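You operate a simulated robot arm through the tools that you are given. There is no shell and no other tool. Be economical: measure what you need, move in short steps, check, and stop when the job is done.

You are at the controls of a simulated robot arm. One attempt, no reset.

## Task
Tip the ground coffee from the steel cup into the filter basket and brew it.
Fine: cup back on the grinder's tray, basket shut, press brew once, wait for the green light.

The check looks at the end state, three seconds after you hand in, the way a careful person would. Anything else that was tipped, shoved, dropped, spilled or broken makes it a failure.

## Robot
A 7-joint arm with a two-finger parallel gripper, fixed in place. Base frame: the origin is at the foot of the arm, x ahead of it, y to its left, z up; the work surface is at about z = 89.2. Units: cm, degrees, N and s.
With the tool pointing down near the work surface it reaches from about 34 to 78 cm from the base axis. Its first joint turns from -166.0 to 166.0 degrees. Payload 3.91 kg.
Tool frame: the origin (TCP) lies between the finger pads and is the grasp point; the fingertips stand 3 cm ahead of it; z points along the fingers, y is the line along which they close. Largest opening 11 cm; finger width 2, thickness 1; the body of the gripper, 4.8 by 11.2 cm, starts 5.5 cm behind the TCP.
Orientation is that of the tool frame in the base frame, as a unit quaternion [x, y, z, w]. With the fingers straight down and closing along the base's y, the tool's x points along the base's -x, its y along +y and its z along -z.

## Interface
- The arm moves only by the tool drive_tool. Its argument "moves" is a list of rows, each an object of numbers (a shift or turn left out is 0, a gripper value left out holds the last): "hand": the gripper command, from -1 (shut) to 1 (fully open), values between in proportion; "dx", "dy", "dz": the shift along the tool's x, y, z in units of 50 mm (1.0 is 50 mm); "wx", "wy", "wz": the turn, a rotation vector about the tool's x, y, z in units of 4 degrees (1.0 is 4 degrees). In form: [{"hand": .., "dx": .., "dy": .., "dz": .., "wx": .., "wy": .., "wz": ..}, ...]. A call has 1 to 10 rows; each row shifts and turns the commanded pose from where the row before left it, along the tool's axes as they then stand. A call with a number of a shift or a turn outside -1 to 1 is refused whole. Each row takes 0.2 s and may step no farther than 5 cm and 8.6 degrees from the row before; otherwise, or with a gripper value out of range, the whole call is refused. Where a pose cannot be reached the arm comes as near as it can. A force on the tool above 40 N (or 10 N above the force at the start of the call, whichever is more), or a blocked arm, ends the call early, and 0.2 s more pass. Each finger travels about 15.3 cm/s and halts on what it meets, pressing with about 36 N; the grip force reading is that of the motor and also rises with nothing between the fingers. The clock runs only during rows and for 0.2 s after the last one: add rows that do not move to give the fingers time. It gives the time, the measured TCP pose, the force on the tool (base axes), the opening and the grip force at its end, in the units of the frame above (readings bear some noise), and new pictures: "pictures" is both (left out), scene, wrist or none.
- Cameras (640 x 400 px; columns grow to the right, rows downward): "scene" is fixed at [4.81, 51.07, 156.3]; the picture's right is [-0.78, -0.62, 0.00], its down [-0.30, 0.38, -0.87] and it looks along [0.55, -0.68, -0.49] (base axes); focal length 330 px, centre (320, 200). "wrist" rides on the gripper at [7.7, 0.7, -11.5] in the tool frame; the picture's right is [-0.09, 1.00, 0.00], its down [-0.80, -0.07, -0.59] and it looks along [-0.59, -0.05, 0.80] (tool axes); focal length 270 px, centre (320, 200). There is no depth. A picture from a camera that has moved, and an enlarged one, comes with that camera's place and axes in the base frame and with its lens. The place of the scene camera against the robot may be out by one fixed shift of up to 1.2 cm in any direction.
- move_column(by): slides the trunk up (or, below 0, down) by that many cm; the arm rides with it, the base frame stays. It gives what a move gives, with no picture.
- zoom(camera, box): a new picture of the part [left, top, right, bottom] of that camera's present view, enlarged. No time passes.
- job_done(): hands the job in; it is judged then, once.

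Work in short steps. Places have to be worked out from the pictures, the camera data and where the tool is seen: move nearer, look again, correct. Check each grasp and each placing, and mend what went wrong. You have 120 turns and 170 pictures in all, those below and enlarged ones among them. Open the gripper and draw the arm clear of the work before you hand the job in, unless the task says otherwise; then end with one line.

The tools are called after ">>>" as a command line: name --argument value ..., lists and objects as JSON in quotes. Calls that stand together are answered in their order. drive_tool: Moves the arm, as the interface text tells. Its arguments: {"type":"object","properties":{"moves":{"type":"array","items":{"type":"object","properties":{"hand":{"type":"number"},"dx":{"type":"number"},"dy":{"type":"number"},"dz":{"type":"number"},"wx":{"type":"number"},"wy":{"type":"number"},"wz":{"type":"number"}}}},"pictures":{"type":"string","enum":["both","scene","wrist","none"]}},"required":["moves"]} The other tools are called the same way: move_column (by) slides the trunk up or down; zoom (camera, box) takes an enlarged picture of a part of a camera's view; job_done () hands the job in.

At the start:

```text
clock: 0.0
tool_pos: [38.24, 4.47, 140.87]
tool_rot: [0.0, 1.0, 0.0, 0.001]
force: [0.5, 0.3, -0.1]
opening: 11.02
finger_force: 0.0
trunk travel left (down, up): [-57.5, 3.5]
```

scene: 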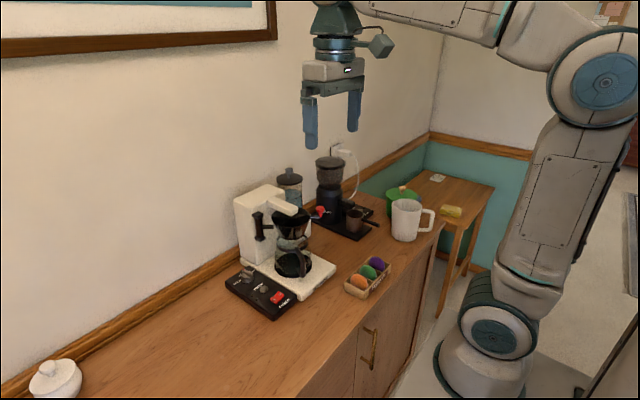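
wrist: 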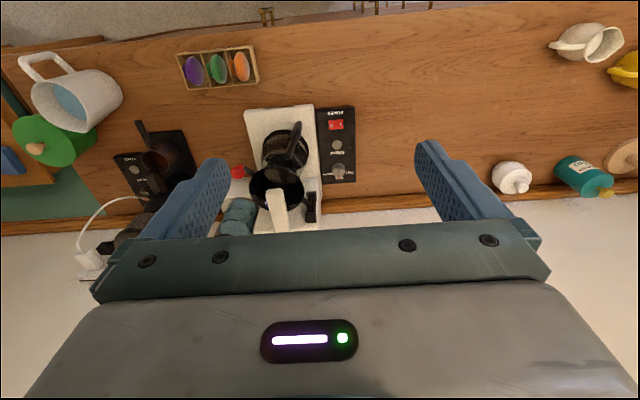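

I start by enlarging the work area in both cameras to identify the parts.

>>> zoom --camera "scene" --box '[220, 150, 400, 325]'

>>> zoom --camera "wrist" --box '[80, 80, 380, 270]'

```text
2.29 times, centred on (310, 238) of scene
camera zoom: at [4.81, 51.07, 156.3], right [-0.78, -0.62, 0.0], down [-0.3, 0.38, -0.87], along [0.55, -0.68, -0.49], focal length 754 px, centre (343, 114)
```

zoom: 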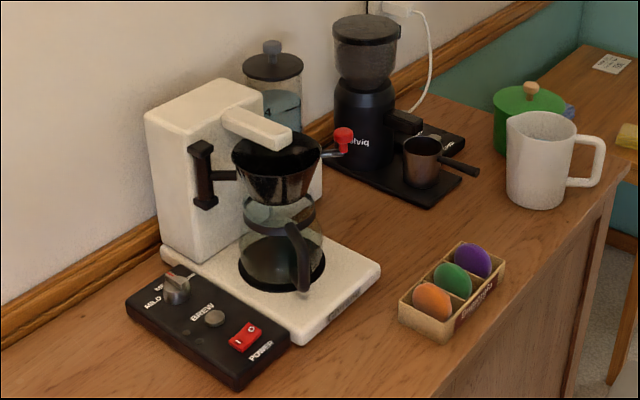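

```text
2.11 times, centred on (230, 175) of wrist
camera zoom: at [30.56, 5.26, 152.35], right [0.09, 1.0, 0.0], down [0.8, -0.07, 0.59], along [0.59, -0.05, -0.8], focal length 569 px, centre (510, 253)
```

zoom: 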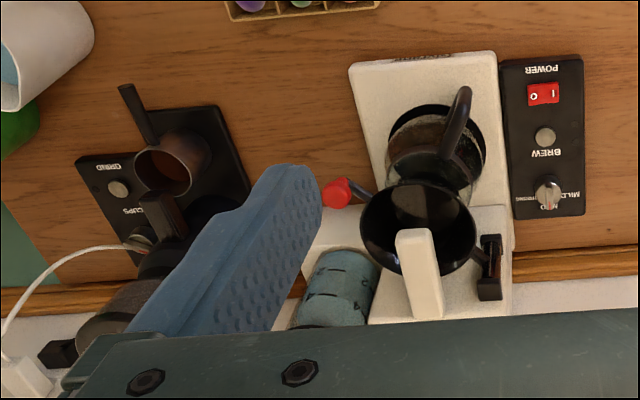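

I'll move the hand to the right (−y) to get a clear wrist view of grinder and cup.

>>> drive_tool --moves '[{"dy": -1, "hand": 1}, {"dy": -1}, {"dy": -1}, {"dy": -1}, {"dy": -1}, {"dy": -1, "dz": 0}, {"dy": -0.4}, {}]'

```text
clock: 1.8
tool_pos: [38.27, -27.34, 140.84]
tool_rot: [0.0, 1.0, 0.0, 0.0]
force: [-0.2, 0.5, 1.1]
opening: 11.0
finger_force: 0.2
trunk travel left (down, up): [-57.5, 3.5]
camera wrist: at [30.51, -26.57, 152.32], right [0.09, 1.0, 0.0], down [0.8, -0.07, 0.59], along [0.59, -0.05, -0.8], focal length 270 px, centre (320, 200)
```

scene: 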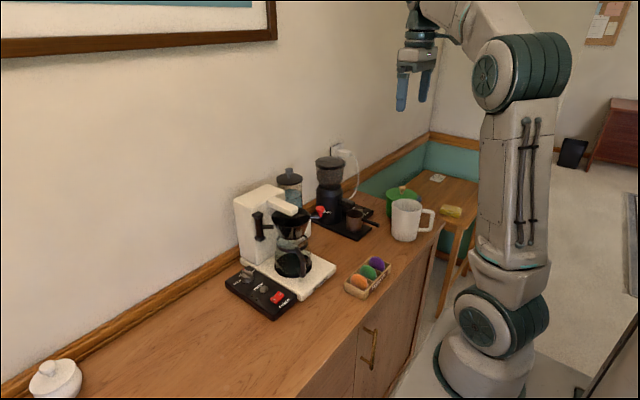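
wrist: 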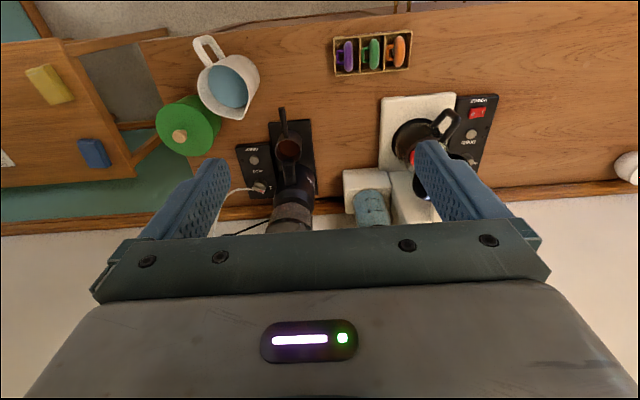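

The cup appears around (56,−35). I lower the hand for a closer look.

>>> drive_tool --moves '[{"dz": 1, "dy": -0.5}, {"dz": 1, "dy": -0.5}, {"dz": 1, "dy": -0.5}, {"dz": 1}, {}]' --pictures "wrist"

```text
refused: row 1 steps farther than a row can; nothing moved
```

Step limit is 5 cm combined; I retry with separated shifts.

>>> drive_tool --moves '[{"dz": 0.8, "dy": -0.5}, {"dz": 0.8, "dy": -0.5}, {"dz": 0.8, "dy": -0.5}, {"dz": 0.8}, {"dz": 0.6}, {}]' --pictures "wrist"

>>> zoom --camera "wrist" --box '[180, 20, 500, 220]'

```text
clock: 3.2
tool_pos: [38.2, -34.83, 121.9]
tool_rot: [0.0, 1.0, 0.001, 0.0]
force: [-0.1, 0.2, 0.3]
opening: 11.02
finger_force: 0.0
trunk travel left (down, up): [-57.5, 3.5]
camera wrist: at [30.47, -34.03, 133.4], right [0.09, 1.0, 0.0], down [0.8, -0.07, 0.59], along [0.59, -0.05, -0.8], focal length 270 px, centre (320, 200)
```

wrist: 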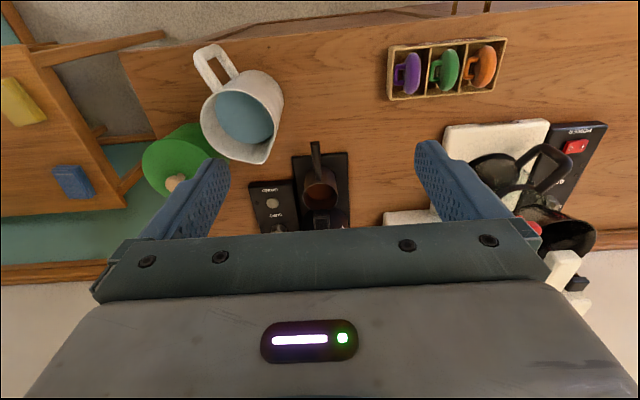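

```text
2.00 times, centred on (340, 120) of wrist
camera zoom: at [30.47, -34.03, 133.4], right [0.09, 1.0, 0.0], down [0.8, -0.07, 0.59], along [0.59, -0.05, -0.8], focal length 541 px, centre (280, 360)
```

zoom: 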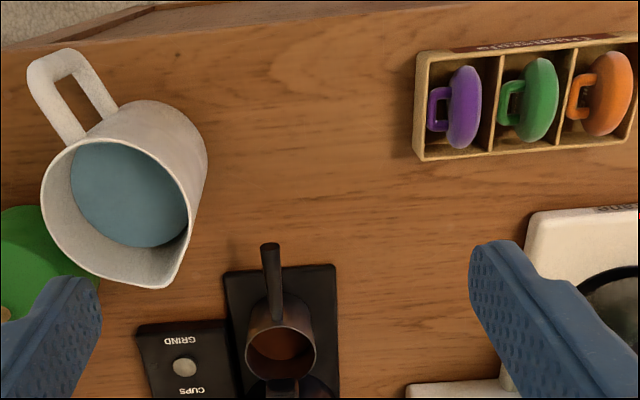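

The cup rim is about (57,−36,95.5) with its handle toward −x. Now I go look at the coffee machine closely.

>>> drive_tool --moves '[{"dz": -0.6}, {"dy": 1}, {"dy": 1}, {"dy": 1}, {"dy": 1}, {"dy": 1}, {"dy": 1}, {"dy": 0.6}, {}]' --pictures "wrist"

>>> zoom --camera "wrist" --box '[180, 20, 500, 220]'

```text
clock: 5.2
tool_pos: [38.43, -2.18, 125.16]
tool_rot: [0.0, 1.0, 0.0, 0.0]
force: [-0.2, 0.5, -0.8]
opening: 11.0
finger_force: 0.0
trunk travel left (down, up): [-57.5, 3.5]
camera wrist: at [30.72, -1.3, 136.59], right [0.09, 1.0, 0.0], down [0.8, -0.07, 0.59], along [0.59, -0.05, -0.8], focal length 270 px, centre (320, 200)
```

wrist: 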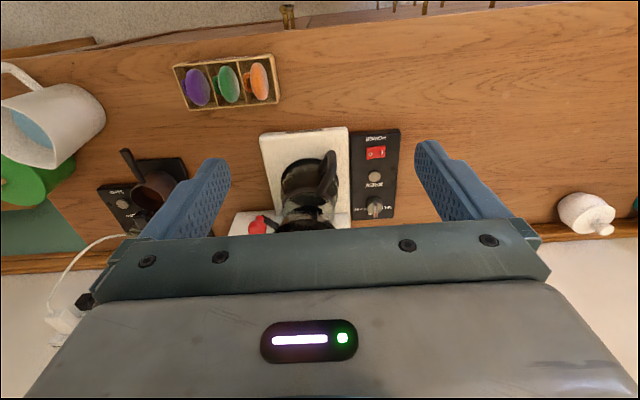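

```text
2.00 times, centred on (340, 120) of wrist
camera zoom: at [30.72, -1.3, 136.59], right [0.09, 1.0, 0.0], down [0.8, -0.07, 0.59], along [0.59, -0.05, -0.8], focal length 541 px, centre (280, 360)
```

zoom: 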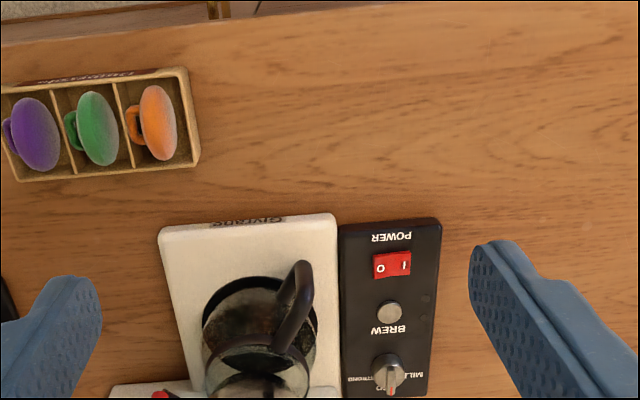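

The fingers hide the basket; I tilt the tool to look forward (also testing the tilted posture I'd use for grasping), shifting left a little.

>>> drive_tool --moves '[{"wy": -1, "dz": -0.5}, {"wy": -1, "dz": -0.5}, {"wy": -1, "dz": -0.5}, {"wy": -1}, {"wy": -1}, {"wy": -1}, {"wy": -1}, {"wy": -1}, {}]' --pictures "both"

>>> zoom --camera "wrist" --box '[160, 20, 480, 220]'

```text
clock: 7.2
tool_pos: [37.75, -2.03, 132.34]
tool_rot: [0.0, 0.961, 0.0, 0.275]
force: [0.1, -0.4, 0.1]
opening: 10.98
finger_force: 0.3
trunk travel left (down, up): [-57.5, 3.5]
camera wrist: at [25.17, -1.23, 138.04], right [0.07, 1.0, 0.05], down [0.36, -0.07, 0.93], along [0.93, -0.05, -0.37], focal length 270 px, centre (320, 200)
```

scene: 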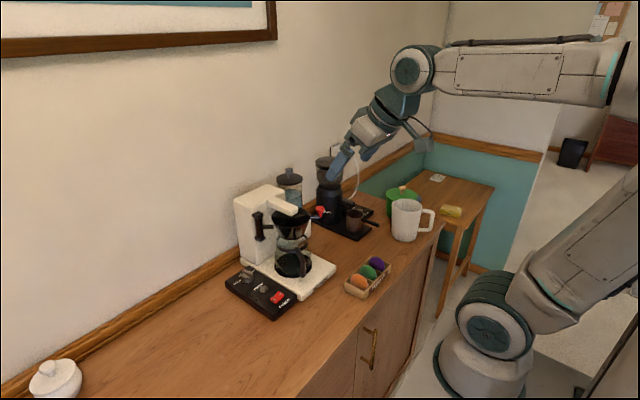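
wrist: 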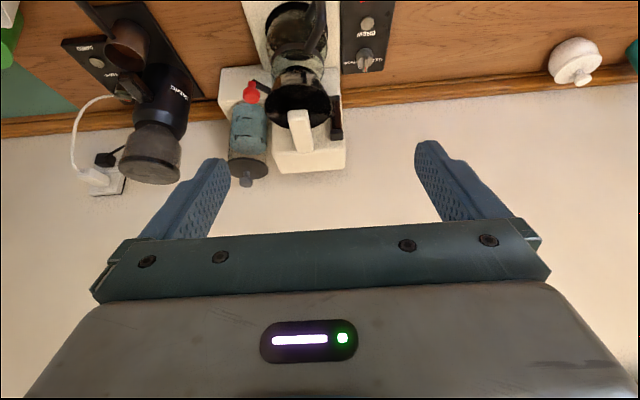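

```text
2.00 times, centred on (320, 120) of wrist
camera zoom: at [25.17, -1.23, 138.04], right [0.07, 1.0, 0.05], down [0.36, -0.07, 0.93], along [0.93, -0.05, -0.37], focal length 541 px, centre (320, 360)
```

zoom: 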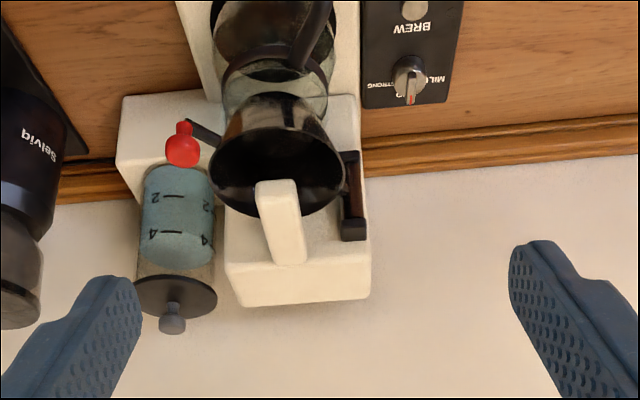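

Estimates: red knob ≈ (54.4,−11.9,109.5), basket rim centre ≈ (60.7,−6.1,106), spout tip over its centre, hinge bracket ≈ (66.6,0,105). I zoom in on the basket details.

>>> zoom --camera "scene" --box '[230, 180, 350, 255]'

>>> zoom --camera "wrist" --box '[220, 60, 360, 180]'

```text
5.33 times, centred on (290, 218) of scene
camera zoom: at [4.81, 51.07, 156.3], right [-0.78, -0.62, 0.0], down [-0.3, 0.38, -0.87], along [0.55, -0.68, -0.49], focal length 1760 px, centre (480, 107)
```

zoom: 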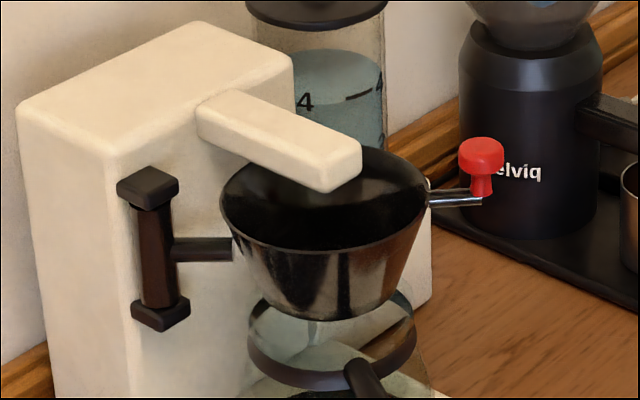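

```text
3.33 times, centred on (290, 120) of wrist
camera zoom: at [25.17, -1.23, 138.04], right [0.07, 1.0, 0.05], down [0.36, -0.07, 0.93], along [0.93, -0.05, -0.37], focal length 901 px, centre (420, 467)
```

zoom: 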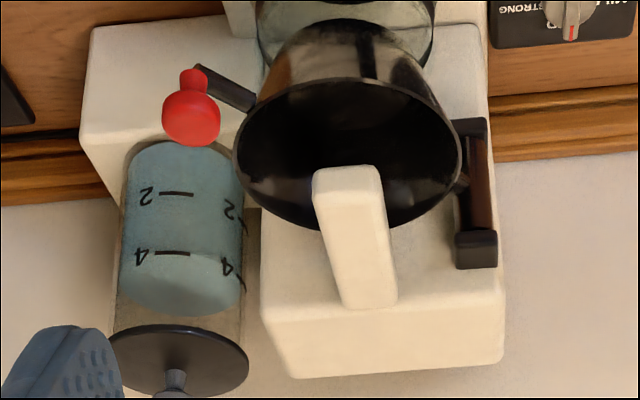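

Hinge, basket centre and knob lie on one radial line (45°), with the basket above the carafe: it is shut and must swing out toward −x/+y. I set the tool vertical again and go over the red knob.

>>> drive_tool --moves '[{"wy": 1}, {"wy": 1}, {"wy": 1}, {"wy": 1}, {"wy": 1}, {"wy": 1}, {"wy": 1}, {"wy": 1}, {}]' --pictures "none"

>>> drive_tool --moves '[{"dx": -0.83, "dy": -0.5, "hand": -0.1}, {"dx": -0.83, "dy": -0.5}, {"dx": -0.83, "dy": -0.5}, {"dx": -0.83, "dy": -0.5}, {"dz": 0.9}, {"dz": 0.9}, {}]'

```text
clock: 9.2
tool_pos: [37.71, -1.83, 132.3]
tool_rot: [0.0, 1.0, 0.0, 0.0]
force: [-0.5, -0.3, -0.8]
opening: 11.01
finger_force: 0.0
trunk travel left (down, up): [-57.5, 3.5]
```

```text
clock: 10.8
tool_pos: [54.21, -11.83, 123.45]
tool_rot: [0.0, 1.0, 0.0, 0.0]
force: [-0.4, -1.0, 0.1]
opening: 4.95
finger_force: 0.1
trunk travel left (down, up): [-57.5, 3.5]
camera wrist: at [46.56, -11.23, 134.89], right [0.09, 1.0, 0.0], down [0.8, -0.07, 0.59], along [0.59, -0.05, -0.8], focal length 270 px, centre (320, 200)
```

scene: 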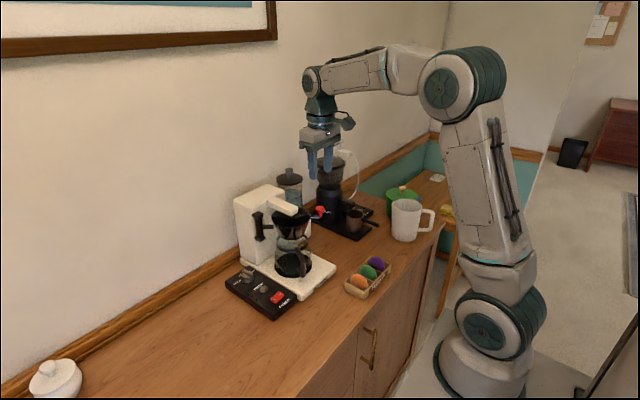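
wrist: 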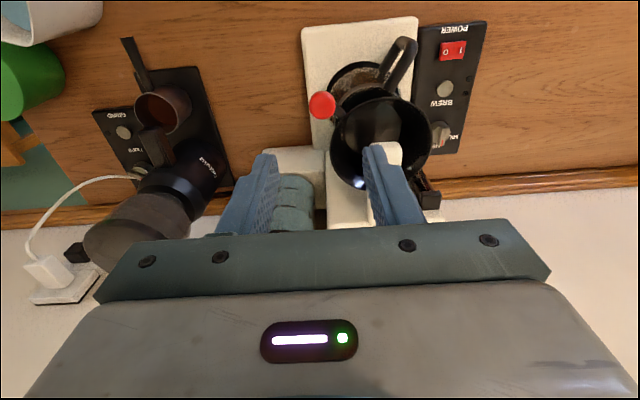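

The knob is right under the TCP. I narrow the fingers to 4 cm and lower to z≈113, checking.

>>> drive_tool --moves '[{"hand": -0.27, "dz": 0.7}, {"dz": 0.7}, {"dz": 0.7}, {}]' --pictures "wrist"

>>> zoom --camera "scene" --box '[250, 150, 370, 225]'

```text
clock: 11.8
tool_pos: [54.22, -12.16, 112.26]
tool_rot: [0.0, 1.0, 0.001, 0.0]
force: [-0.3, -1.1, -0.4]
opening: 4.01
finger_force: 0.0
trunk travel left (down, up): [-57.5, 3.5]
camera wrist: at [46.47, -11.39, 123.82], right [0.09, 1.0, 0.0], down [0.8, -0.07, 0.59], along [0.59, -0.05, -0.8], focal length 270 px, centre (320, 200)
```

wrist: 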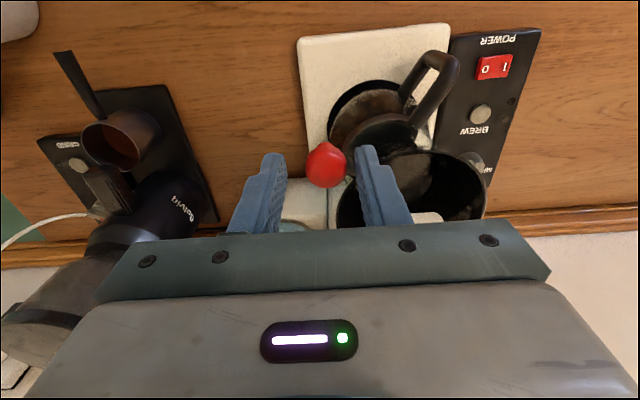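

```text
5.33 times, centred on (310, 188) of scene
camera zoom: at [4.81, 51.07, 156.3], right [-0.78, -0.62, 0.0], down [-0.3, 0.38, -0.87], along [0.55, -0.68, -0.49], focal length 1760 px, centre (373, 267)
```

zoom: 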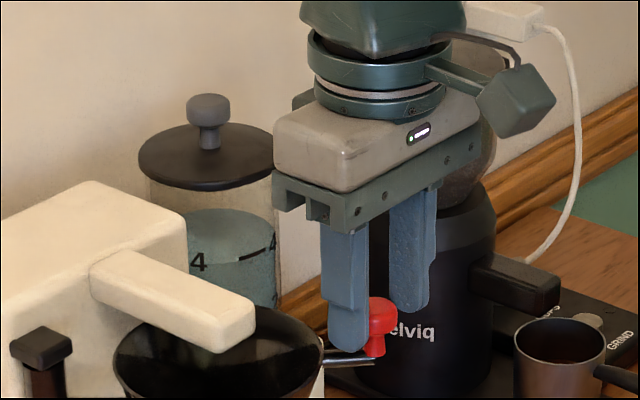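

The knob sits between the fingertips, ~0.4 cm to +y. I correct, lower 0.8 cm and close to a loose cage (3 cm).

>>> drive_tool --moves '[{"dy": 0.08, "dz": 0.08}, {"dz": 0.08, "hand": -0.45}, {}]' --pictures "wrist"

>>> zoom --camera "scene" --box '[280, 180, 360, 230]'

```text
clock: 12.6
tool_pos: [54.33, -11.68, 111.78]
tool_rot: [0.0, 1.0, 0.0, 0.0]
force: [0.1, -0.1, 0.4]
opening: 3.05
finger_force: 0.1
trunk travel left (down, up): [-57.5, 3.5]
camera wrist: at [46.65, -10.87, 123.25], right [0.09, 1.0, 0.0], down [0.8, -0.07, 0.59], along [0.59, -0.05, -0.8], focal length 270 px, centre (320, 200)
```

wrist: 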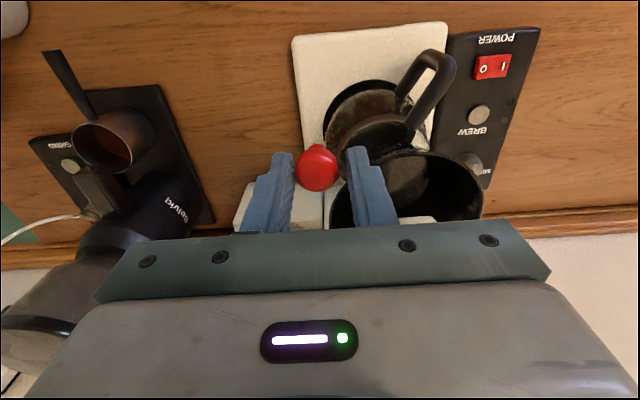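

```text
8.00 times, centred on (320, 205) of scene
camera zoom: at [4.81, 51.07, 156.3], right [-0.78, -0.62, 0.0], down [-0.3, 0.38, -0.87], along [0.55, -0.68, -0.49], focal length 2640 px, centre (320, 160)
```

zoom: 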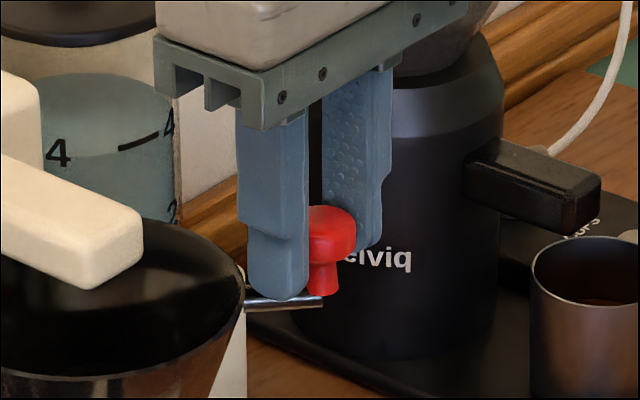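

The fingers cage the knob just above the rod. I swing it along the arc around the hinge, first 20°.

>>> drive_tool --moves '[{"dx": 0.2, "dy": 0.22}, {"dx": 0.172, "dy": 0.238}, {"dx": 0.15, "dy": 0.255}, {"dx": 0.138, "dy": 0.265}, {}]' --pictures "both"

```text
clock: 13.8
tool_pos: [50.99, -6.48, 112.05]
tool_rot: [-0.001, 1.0, -0.001, 0.0]
force: [-0.2, -0.2, 1.0]
opening: 3.06
finger_force: 0.1
trunk travel left (down, up): [-57.5, 3.5]
camera wrist: at [43.36, -5.78, 123.53], right [0.09, 1.0, 0.0], down [0.8, -0.07, 0.59], along [0.59, -0.05, -0.8], focal length 270 px, centre (320, 200)
```

scene: 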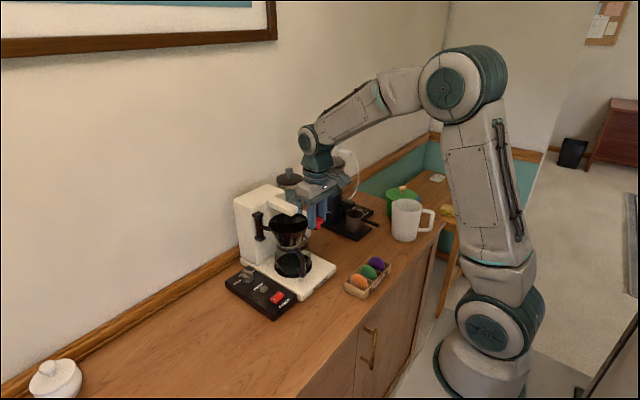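
wrist: 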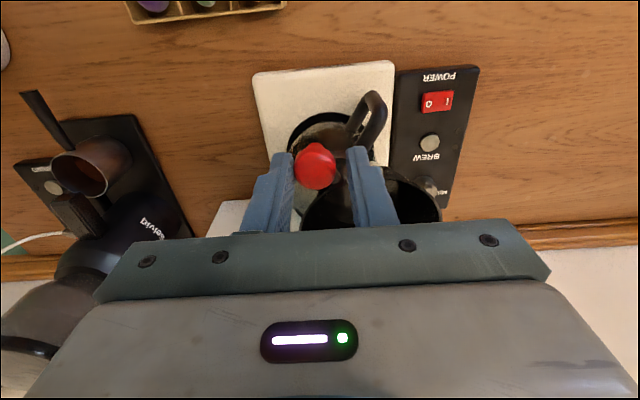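

The basket is swinging with no resistance. I continue the arc another ~50°.

>>> drive_tool --moves '[{"dx": 0.11, "dy": 0.276}, {"dx": 0.084, "dy": 0.284}, {"dx": 0.058, "dy": 0.29}, {"dx": 0.034, "dy": 0.294}, {"dx": 0.008, "dy": 0.297}, {"dx": -0.018, "dy": 0.297}, {"dx": -0.044, "dy": 0.293}, {"dx": -0.07, "dy": 0.289}, {}]' --pictures "both"

```text
clock: 15.8
tool_pos: [50.35, 4.87, 112.11]
tool_rot: [0.0, 1.0, 0.0, 0.0]
force: [-0.2, -0.2, -0.3]
opening: 3.04
finger_force: 0.0
trunk travel left (down, up): [-57.5, 3.5]
camera wrist: at [42.61, 5.66, 123.58], right [0.09, 1.0, 0.0], down [0.8, -0.07, 0.59], along [0.59, -0.05, -0.8], focal length 270 px, centre (320, 200)
```

scene: 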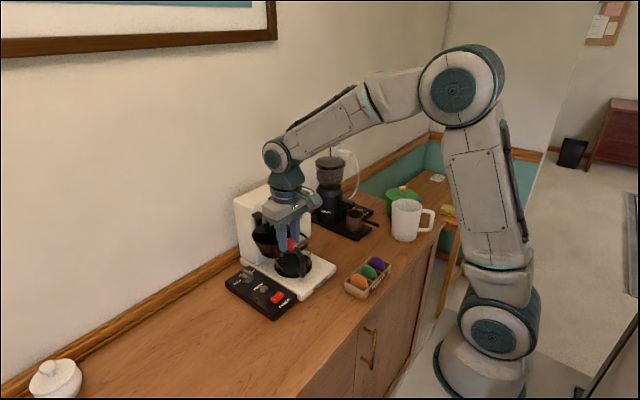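
wrist: 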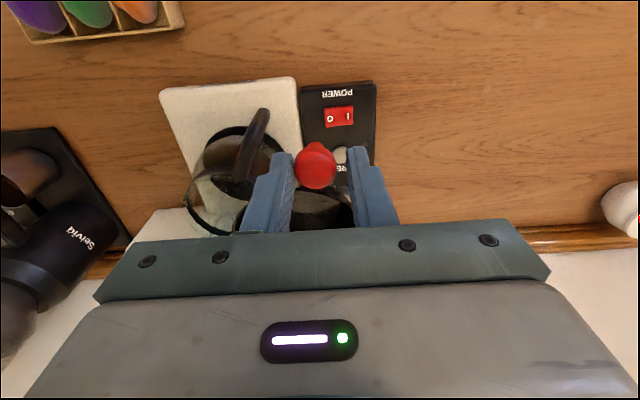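

Still smooth, at ~164°. I continue to about 130° so the basket is clear of the spout.

>>> drive_tool --moves '[{"dx": -0.092, "dy": 0.28}, {"dx": -0.12, "dy": 0.272}, {"dx": -0.14, "dy": 0.26}, {"dx": -0.165, "dy": 0.248}, {"dx": -0.185, "dy": 0.232}, {"dx": -0.203, "dy": 0.216}, {}]' --pictures "both"

```text
clock: 17.4
tool_pos: [54.78, 12.36, 112.07]
tool_rot: [0.0, 1.0, 0.0, 0.0]
force: [-0.3, 0.1, -0.2]
opening: 3.02
finger_force: 0.0
trunk travel left (down, up): [-57.5, 3.5]
camera wrist: at [47.06, 13.19, 123.52], right [0.09, 1.0, 0.0], down [0.8, -0.07, 0.59], along [0.59, -0.05, -0.8], focal length 270 px, centre (320, 200)
```

scene: 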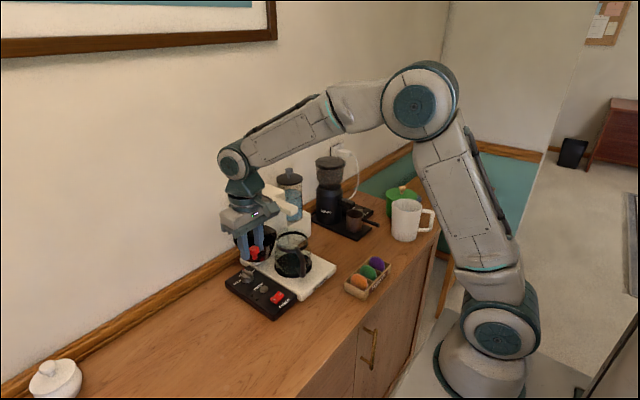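
wrist: 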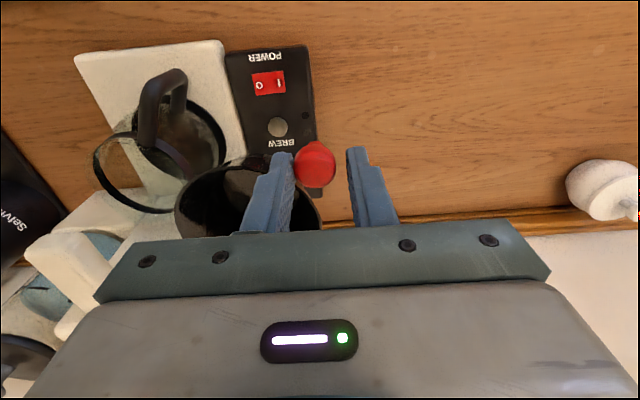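

The basket is now swung out. I lift straight up, back off, and look at the open basket from above before going to the cup.

>>> drive_tool --moves '[{"dz": -0.6, "hand": -0.27}, {"dz": -1}, {"dz": -1}, {"dx": 0.9}, {"dx": 0.9}, {"dx": 0.9}, {"dy": -0.9}, {}]' --pictures "both"

>>> zoom --camera "wrist" --box '[200, 50, 480, 225]'

>>> zoom --camera "scene" --box '[225, 170, 385, 320]'

```text
clock: 19.2
tool_pos: [41.44, 7.95, 125.0]
tool_rot: [0.0, 1.0, 0.0, 0.0]
force: [0.4, -0.4, 0.1]
opening: 4.03
finger_force: 0.0
trunk travel left (down, up): [-57.5, 3.5]
camera wrist: at [33.61, 8.72, 136.46], right [0.09, 1.0, 0.0], down [0.8, -0.07, 0.59], along [0.59, -0.05, -0.8], focal length 270 px, centre (320, 200)
```

scene: 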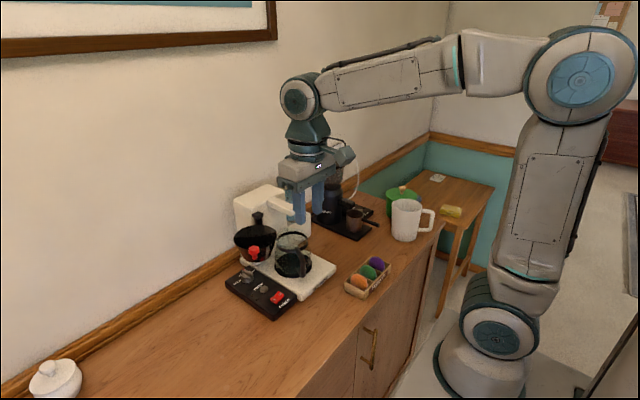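
wrist: 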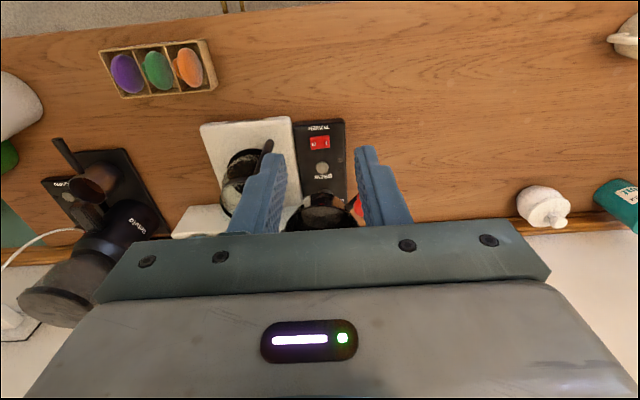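

```text
2.29 times, centred on (340, 138) of wrist
camera zoom: at [33.61, 8.72, 136.46], right [0.09, 1.0, 0.0], down [0.8, -0.07, 0.59], along [0.59, -0.05, -0.8], focal length 618 px, centre (274, 343)
```

zoom: 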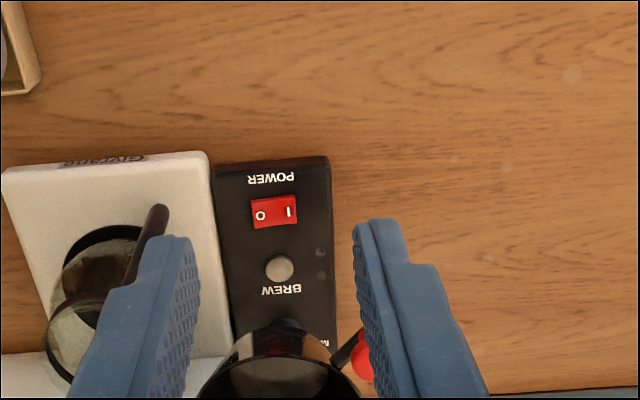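

```text
2.67 times, centred on (305, 245) of scene
camera zoom: at [4.81, 51.07, 156.3], right [-0.78, -0.62, 0.0], down [-0.3, 0.38, -0.87], along [0.55, -0.68, -0.49], focal length 880 px, centre (360, 80)
```

zoom: 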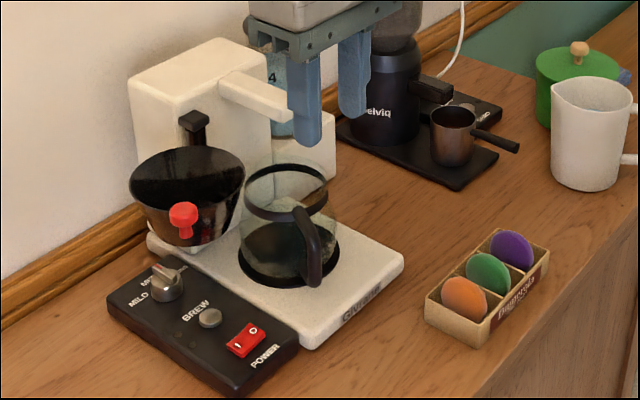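

The basket is open and clear. Now I travel to the cup's vicinity at safe height.

>>> drive_tool --moves '[{"dy": -1}, {"dy": -1}, {"dy": -1}, {"dy": -1}, {"dy": -1}, {"dy": -1}, {"dy": -1}, {"dz": 0.8}, {"dz": 0.8}, {}]' --pictures "wrist"

>>> zoom --camera "wrist" --box '[180, 20, 440, 200]'

```text
clock: 21.4
tool_pos: [41.18, -27.17, 116.8]
tool_rot: [-0.001, 1.0, 0.0, -0.001]
force: [0.2, 0.0, 0.3]
opening: 4.02
finger_force: 0.0
trunk travel left (down, up): [-57.5, 3.5]
camera wrist: at [33.48, -26.48, 128.33], right [0.09, 1.0, 0.0], down [0.8, -0.07, 0.59], along [0.59, -0.05, -0.8], focal length 270 px, centre (320, 200)
```

wrist: 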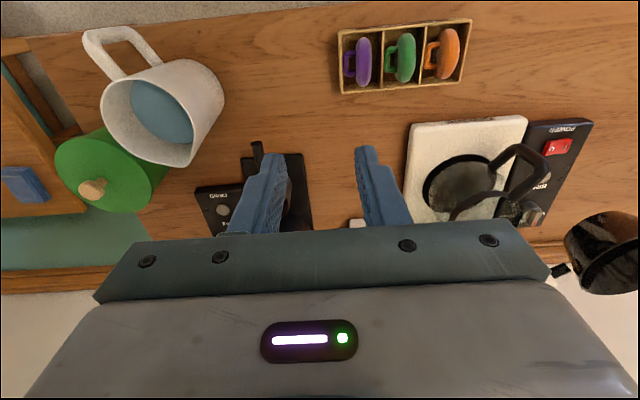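

```text
2.22 times, centred on (310, 110) of wrist
camera zoom: at [33.48, -26.48, 128.33], right [0.09, 1.0, 0.0], down [0.8, -0.07, 0.59], along [0.59, -0.05, -0.8], focal length 601 px, centre (342, 400)
```

zoom: 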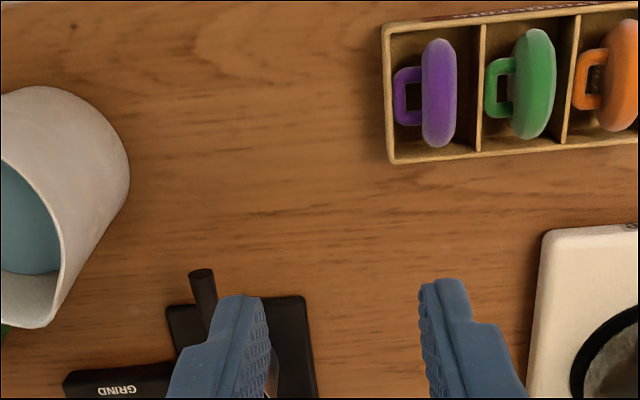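

The handle is a round rod, tip ≈(48,−36.2,94.5), running to the cup at x≈54. I'll approach from the +y side tilted 45°, so pouring rotates the hand toward vertical; I roll the tool now at height.

>>> drive_tool --moves '[{"wx": 1, "hand": -0.27}, {"wx": 1}, {"wx": 1}, {"wx": 1}, {"wx": 1}, {"wx": 1}, {"wx": 1}, {"wx": 1}, {"wx": 1}, {"wx": 1}]' --pictures "none"

>>> drive_tool --moves '[{"wx": 1}, {"dx": -0.8}, {"dx": -0.8}, {}]' --pictures "both"

```text
clock: 23.6
tool_pos: [41.23, -27.16, 116.97]
tool_rot: [0.001, 0.939, -0.343, -0.001]
force: [0.2, -0.8, -0.8]
opening: 4.01
finger_force: 0.1
trunk travel left (down, up): [-57.5, 3.5]
```

```text
clock: 24.6
tool_pos: [49.34, -27.3, 116.88]
tool_rot: [0.0, 0.927, -0.375, 0.001]
force: [0.7, -0.8, -0.5]
opening: 4.02
finger_force: 0.1
trunk travel left (down, up): [-57.5, 3.5]
camera wrist: at [41.57, -18.71, 124.71], right [0.09, 0.72, -0.69], down [0.8, 0.36, 0.48], along [0.59, -0.6, -0.54], focal length 270 px, centre (320, 200)
```

scene: 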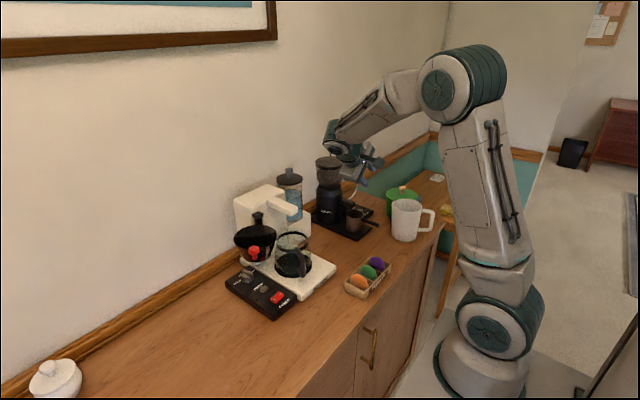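
wrist: 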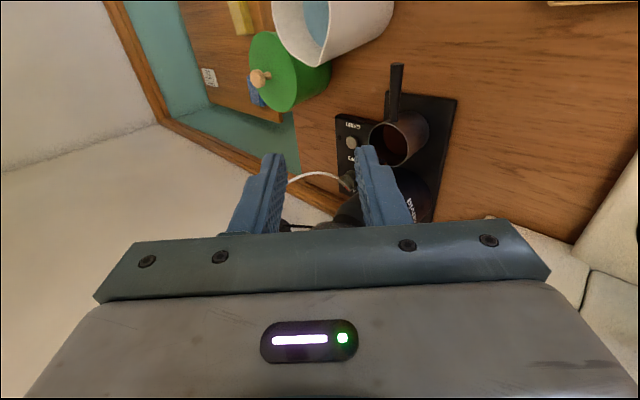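

Posture works. I descend to a pre-grasp point off the handle, staying short in x to check clearance to the grinder's chute.

>>> drive_tool --moves '[{"dx": 0.115, "dy": 0.46, "dz": 0.66}, {"dx": 0.115, "dy": 0.46, "dz": 0.66}, {"dx": 0.115, "dy": 0.46, "dz": 0.66}, {"dx": 0.115, "dy": 0.46, "dz": 0.66}, {}]' --pictures "both"

>>> zoom --camera "wrist" --box '[200, 0, 520, 230]'

>>> zoom --camera "scene" --box '[300, 140, 450, 260]'

```text
clock: 25.8
tool_pos: [46.75, -29.66, 100.92]
tool_rot: [0.001, 0.927, -0.375, 0.0]
force: [0.5, 0.5, -0.2]
opening: 4.01
finger_force: 0.0
trunk travel left (down, up): [-57.5, 3.5]
camera wrist: at [39.11, -21.13, 108.76], right [0.09, 0.72, -0.69], down [0.8, 0.36, 0.48], along [0.59, -0.6, -0.54], focal length 270 px, centre (320, 200)
```

scene: 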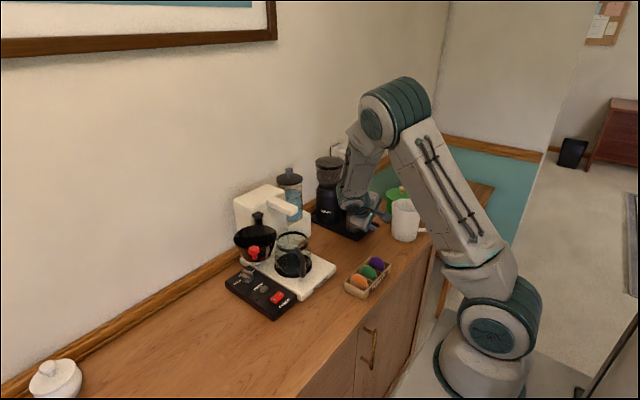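
wrist: 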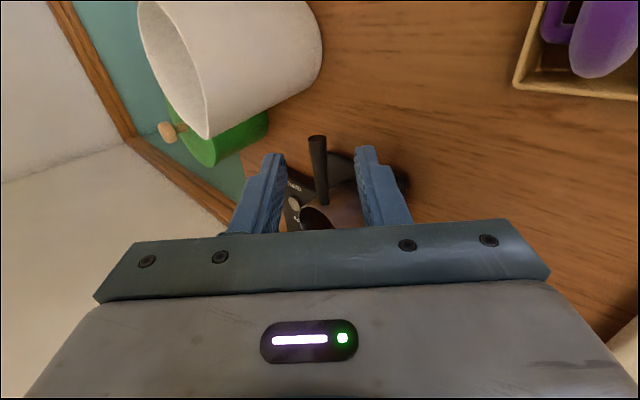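

```text
1.74 times, centred on (360, 115) of wrist
camera zoom: at [39.11, -21.13, 108.76], right [0.09, 0.72, -0.69], down [0.8, 0.36, 0.48], along [0.59, -0.6, -0.54], focal length 470 px, centre (250, 348)
```

zoom: 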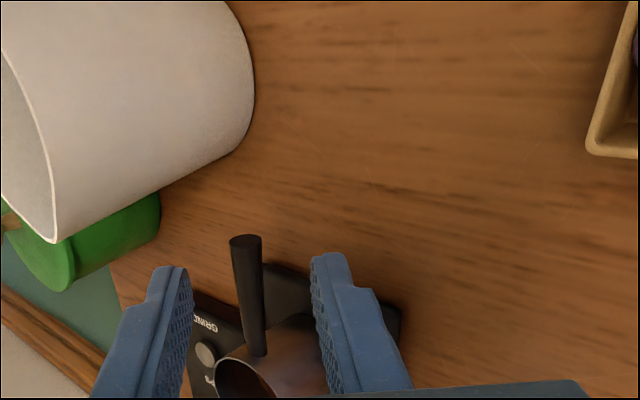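

```text
3.33 times, centred on (375, 200) of scene
camera zoom: at [4.81, 51.07, 156.3], right [-0.78, -0.62, 0.0], down [-0.3, 0.38, -0.87], along [0.55, -0.68, -0.49], focal length 1100 px, centre (137, 200)
```

zoom: 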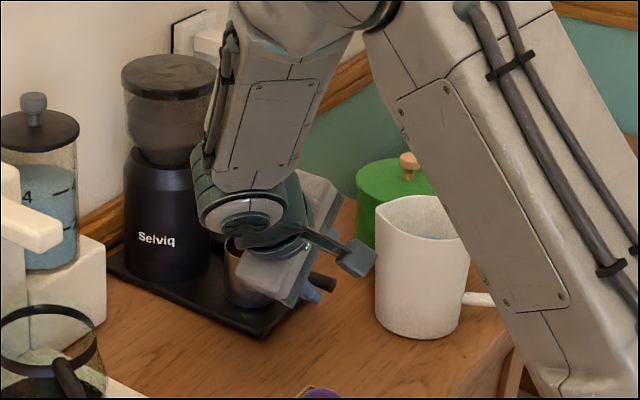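

The handle line is y≈−36.1, z≈94.8, nicely between the fingers. I move to x≈51.8 and advance halfway.

>>> drive_tool --moves '[{"dx": -0.5, "dy": -0.04}, {"dx": -0.5, "dy": -0.04}, {"dz": 0.4}, {"dz": 0.4}, {}]' --pictures "wrist"

>>> zoom --camera "wrist" --box '[200, 0, 520, 230]'

>>> zoom --camera "scene" --box '[320, 160, 420, 260]'

```text
clock: 27.0
tool_pos: [51.67, -32.7, 98.6]
tool_rot: [0.0, 0.927, -0.375, 0.0]
force: [1.0, 1.3, 0.6]
opening: 4.03
finger_force: 0.0
trunk travel left (down, up): [-57.5, 3.5]
camera wrist: at [44.0, -24.16, 106.34], right [0.09, 0.72, -0.69], down [0.8, 0.36, 0.48], along [0.59, -0.6, -0.54], focal length 270 px, centre (320, 200)
```

wrist: 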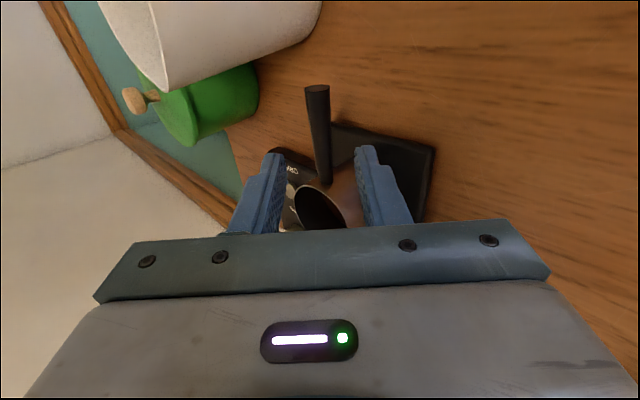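

```text
1.74 times, centred on (360, 115) of wrist
camera zoom: at [44.0, -24.16, 106.34], right [0.09, 0.72, -0.69], down [0.8, 0.36, 0.48], along [0.59, -0.6, -0.54], focal length 470 px, centre (250, 348)
```

zoom: 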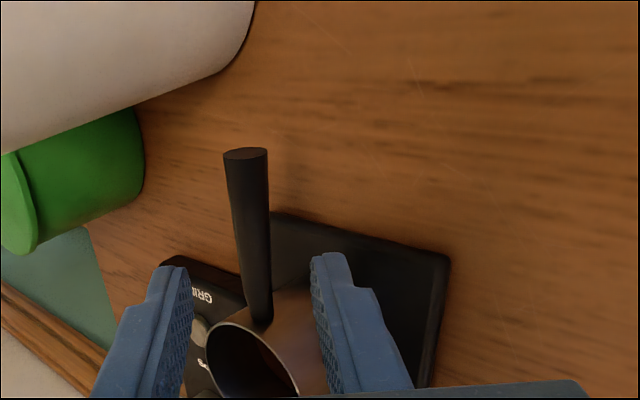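

```text
4.00 times, centred on (370, 210) of scene
camera zoom: at [4.81, 51.07, 156.3], right [-0.78, -0.62, 0.0], down [-0.3, 0.38, -0.87], along [0.55, -0.68, -0.49], focal length 1320 px, centre (120, 160)
```

zoom: 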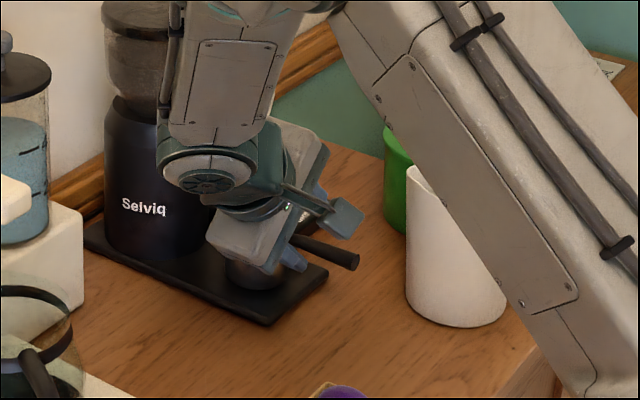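

Alignment is good. I advance 4 cm along the tool with a narrower opening (3.2 cm).

>>> drive_tool --moves '[{"hand": -0.42, "dx": -0.08, "dy": 0.03, "dz": 0.2}, {"dz": 0.3}, {"dz": 0.3}, {}]' --pictures "wrist"

>>> zoom --camera "wrist" --box '[200, 0, 520, 230]'

```text
clock: 28.0
tool_pos: [52.22, -35.4, 95.61]
tool_rot: [0.0, 0.927, -0.375, 0.0]
force: [-0.2, 0.2, -1.1]
opening: 3.2
finger_force: 0.0
trunk travel left (down, up): [-57.5, 3.5]
camera wrist: at [44.58, -26.88, 103.36], right [0.09, 0.72, -0.69], down [0.8, 0.36, 0.48], along [0.59, -0.6, -0.54], focal length 270 px, centre (320, 200)
```

wrist: 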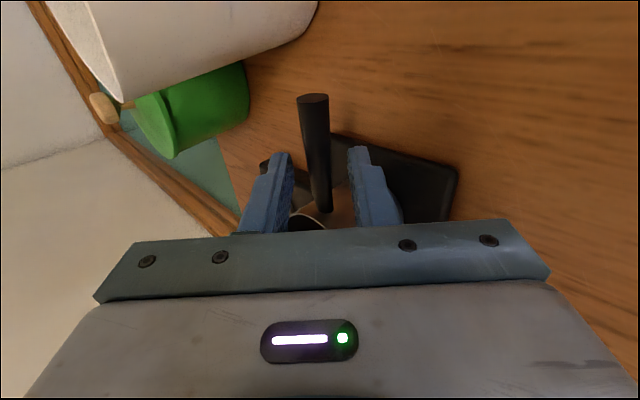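

```text
1.74 times, centred on (360, 115) of wrist
camera zoom: at [44.58, -26.88, 103.36], right [0.09, 0.72, -0.69], down [0.8, 0.36, 0.48], along [0.59, -0.6, -0.54], focal length 470 px, centre (250, 348)
```

zoom: 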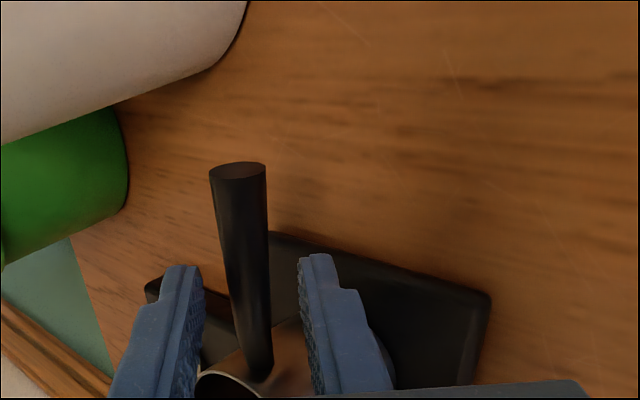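

The handle is centred between the pads. I close the gripper.

>>> drive_tool --moves '[{"hand": -0.8}, {"hand": -1}, {}, {}]' --pictures "wrist"

>>> zoom --camera "wrist" --box '[200, 0, 520, 230]'

```text
clock: 29.0
tool_pos: [52.28, -35.39, 95.61]
tool_rot: [0.0, 0.927, -0.375, 0.0]
force: [0.1, 0.8, 0.2]
opening: 1.37
finger_force: 36.0
trunk travel left (down, up): [-57.5, 3.5]
camera wrist: at [44.58, -26.87, 103.38], right [0.09, 0.72, -0.69], down [0.8, 0.36, 0.48], along [0.59, -0.6, -0.54], focal length 270 px, centre (320, 200)
```

wrist: 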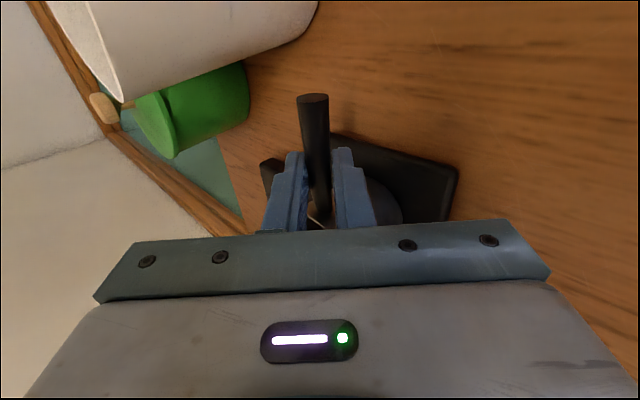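

```text
1.74 times, centred on (360, 115) of wrist
camera zoom: at [44.58, -26.87, 103.38], right [0.09, 0.72, -0.69], down [0.8, 0.36, 0.48], along [0.59, -0.6, -0.54], focal length 470 px, centre (250, 348)
```

zoom: 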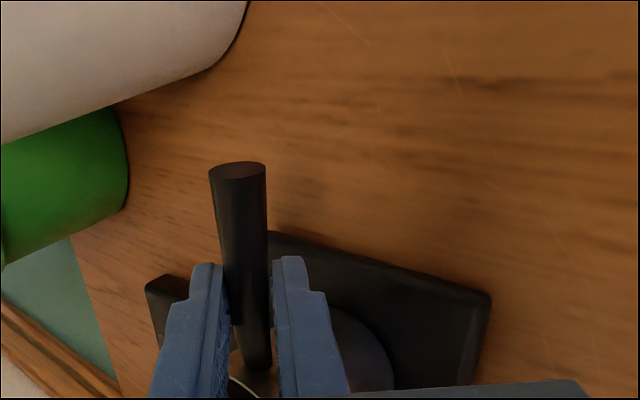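

Firm grip (1.37 cm, 36 N). I lift slightly (0.5 cm) first and check before pulling out from under the chute.

>>> drive_tool --moves '[{"dy": -0.035, "dz": -0.036}, {"dy": -0.035, "dz": -0.036}, {}, {}]' --pictures "wrist"

>>> zoom --camera "scene" --box '[320, 170, 400, 250]'

```text
clock: 30.0
tool_pos: [52.37, -35.4, 95.98]
tool_rot: [0.0, 0.927, -0.374, -0.001]
force: [-0.6, 0.4, -0.4]
opening: 1.38
finger_force: 36.2
trunk travel left (down, up): [-57.5, 3.5]
camera wrist: at [44.65, -26.83, 103.9], right [0.09, 0.72, -0.69], down [0.8, 0.36, 0.48], along [0.59, -0.6, -0.54], focal length 270 px, centre (320, 200)
```

wrist: 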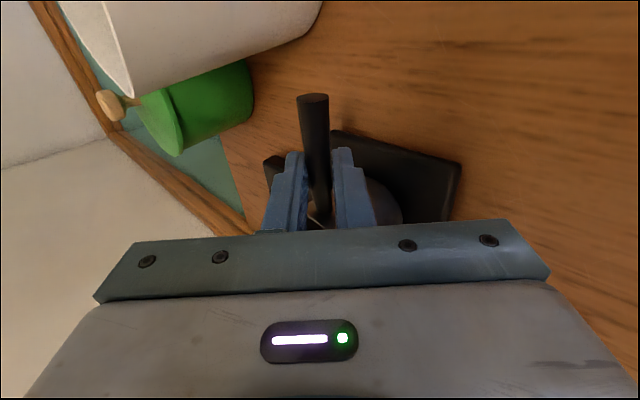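

```text
5.00 times, centred on (360, 210) of scene
camera zoom: at [4.81, 51.07, 156.3], right [-0.78, -0.62, 0.0], down [-0.3, 0.38, -0.87], along [0.55, -0.68, -0.49], focal length 1650 px, centre (120, 150)
```

zoom: 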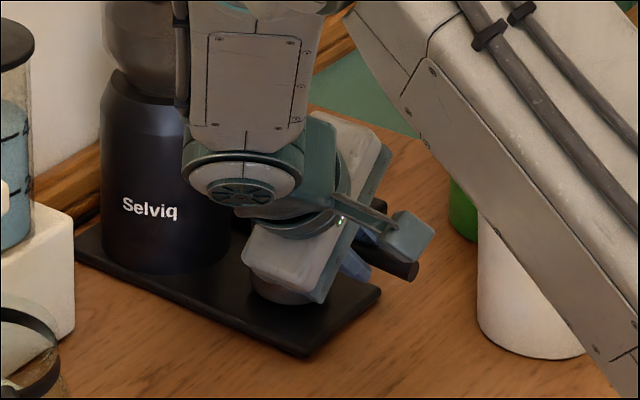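

Cup lifts with the gripper. I pull it out toward −x and +y, slowly, with a slight rise.

>>> drive_tool --moves '[{"dx": 0.2, "dy": -0.02, "dz": -0.02}, {"dx": 0.3, "dy": -0.02, "dz": -0.02}, {"dx": 0.3, "dy": -0.02, "dz": -0.02}, {"dx": 0.3, "dy": 0.1, "dz": -0.2}, {"dx": 0.2, "dy": 0.1, "dz": -0.3}, {"dy": 0.0, "dz": -0.4}, {"dz": -0.4}, {}]' --pictures "both"

>>> zoom --camera "scene" --box '[310, 150, 410, 250]'

```text
clock: 31.8
tool_pos: [45.75, -30.02, 100.52]
tool_rot: [-0.001, 0.927, -0.375, 0.0]
force: [0.4, -0.3, -0.1]
opening: 1.35
finger_force: 35.8
trunk travel left (down, up): [-57.5, 3.5]
camera wrist: at [38.09, -21.51, 108.31], right [0.09, 0.72, -0.69], down [0.8, 0.36, 0.48], along [0.59, -0.6, -0.54], focal length 270 px, centre (320, 200)
```

scene: 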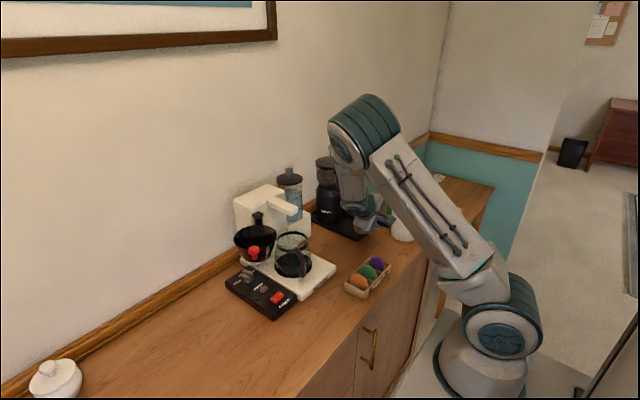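
wrist: 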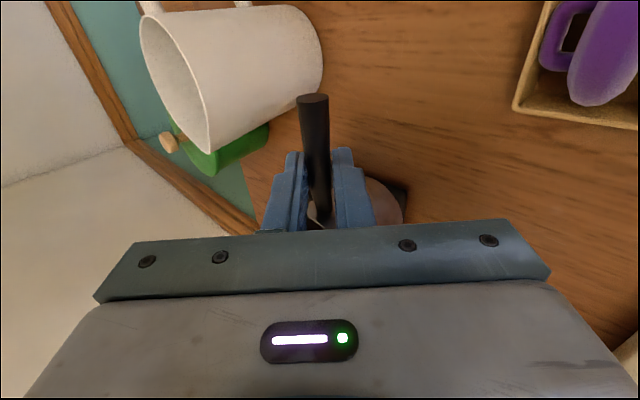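

```text
4.00 times, centred on (360, 200) of scene
camera zoom: at [4.81, 51.07, 156.3], right [-0.78, -0.62, 0.0], down [-0.3, 0.38, -0.87], along [0.55, -0.68, -0.49], focal length 1320 px, centre (160, 200)
```

zoom: 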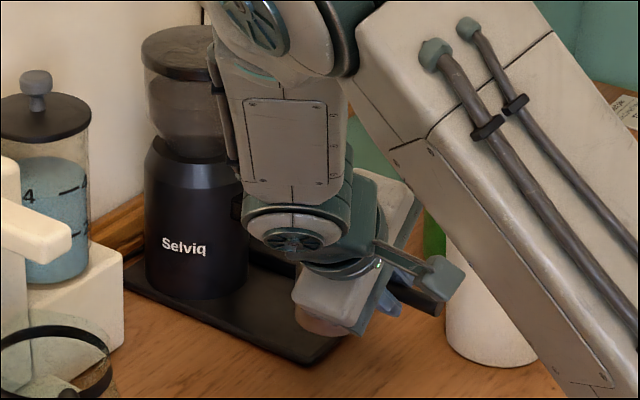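

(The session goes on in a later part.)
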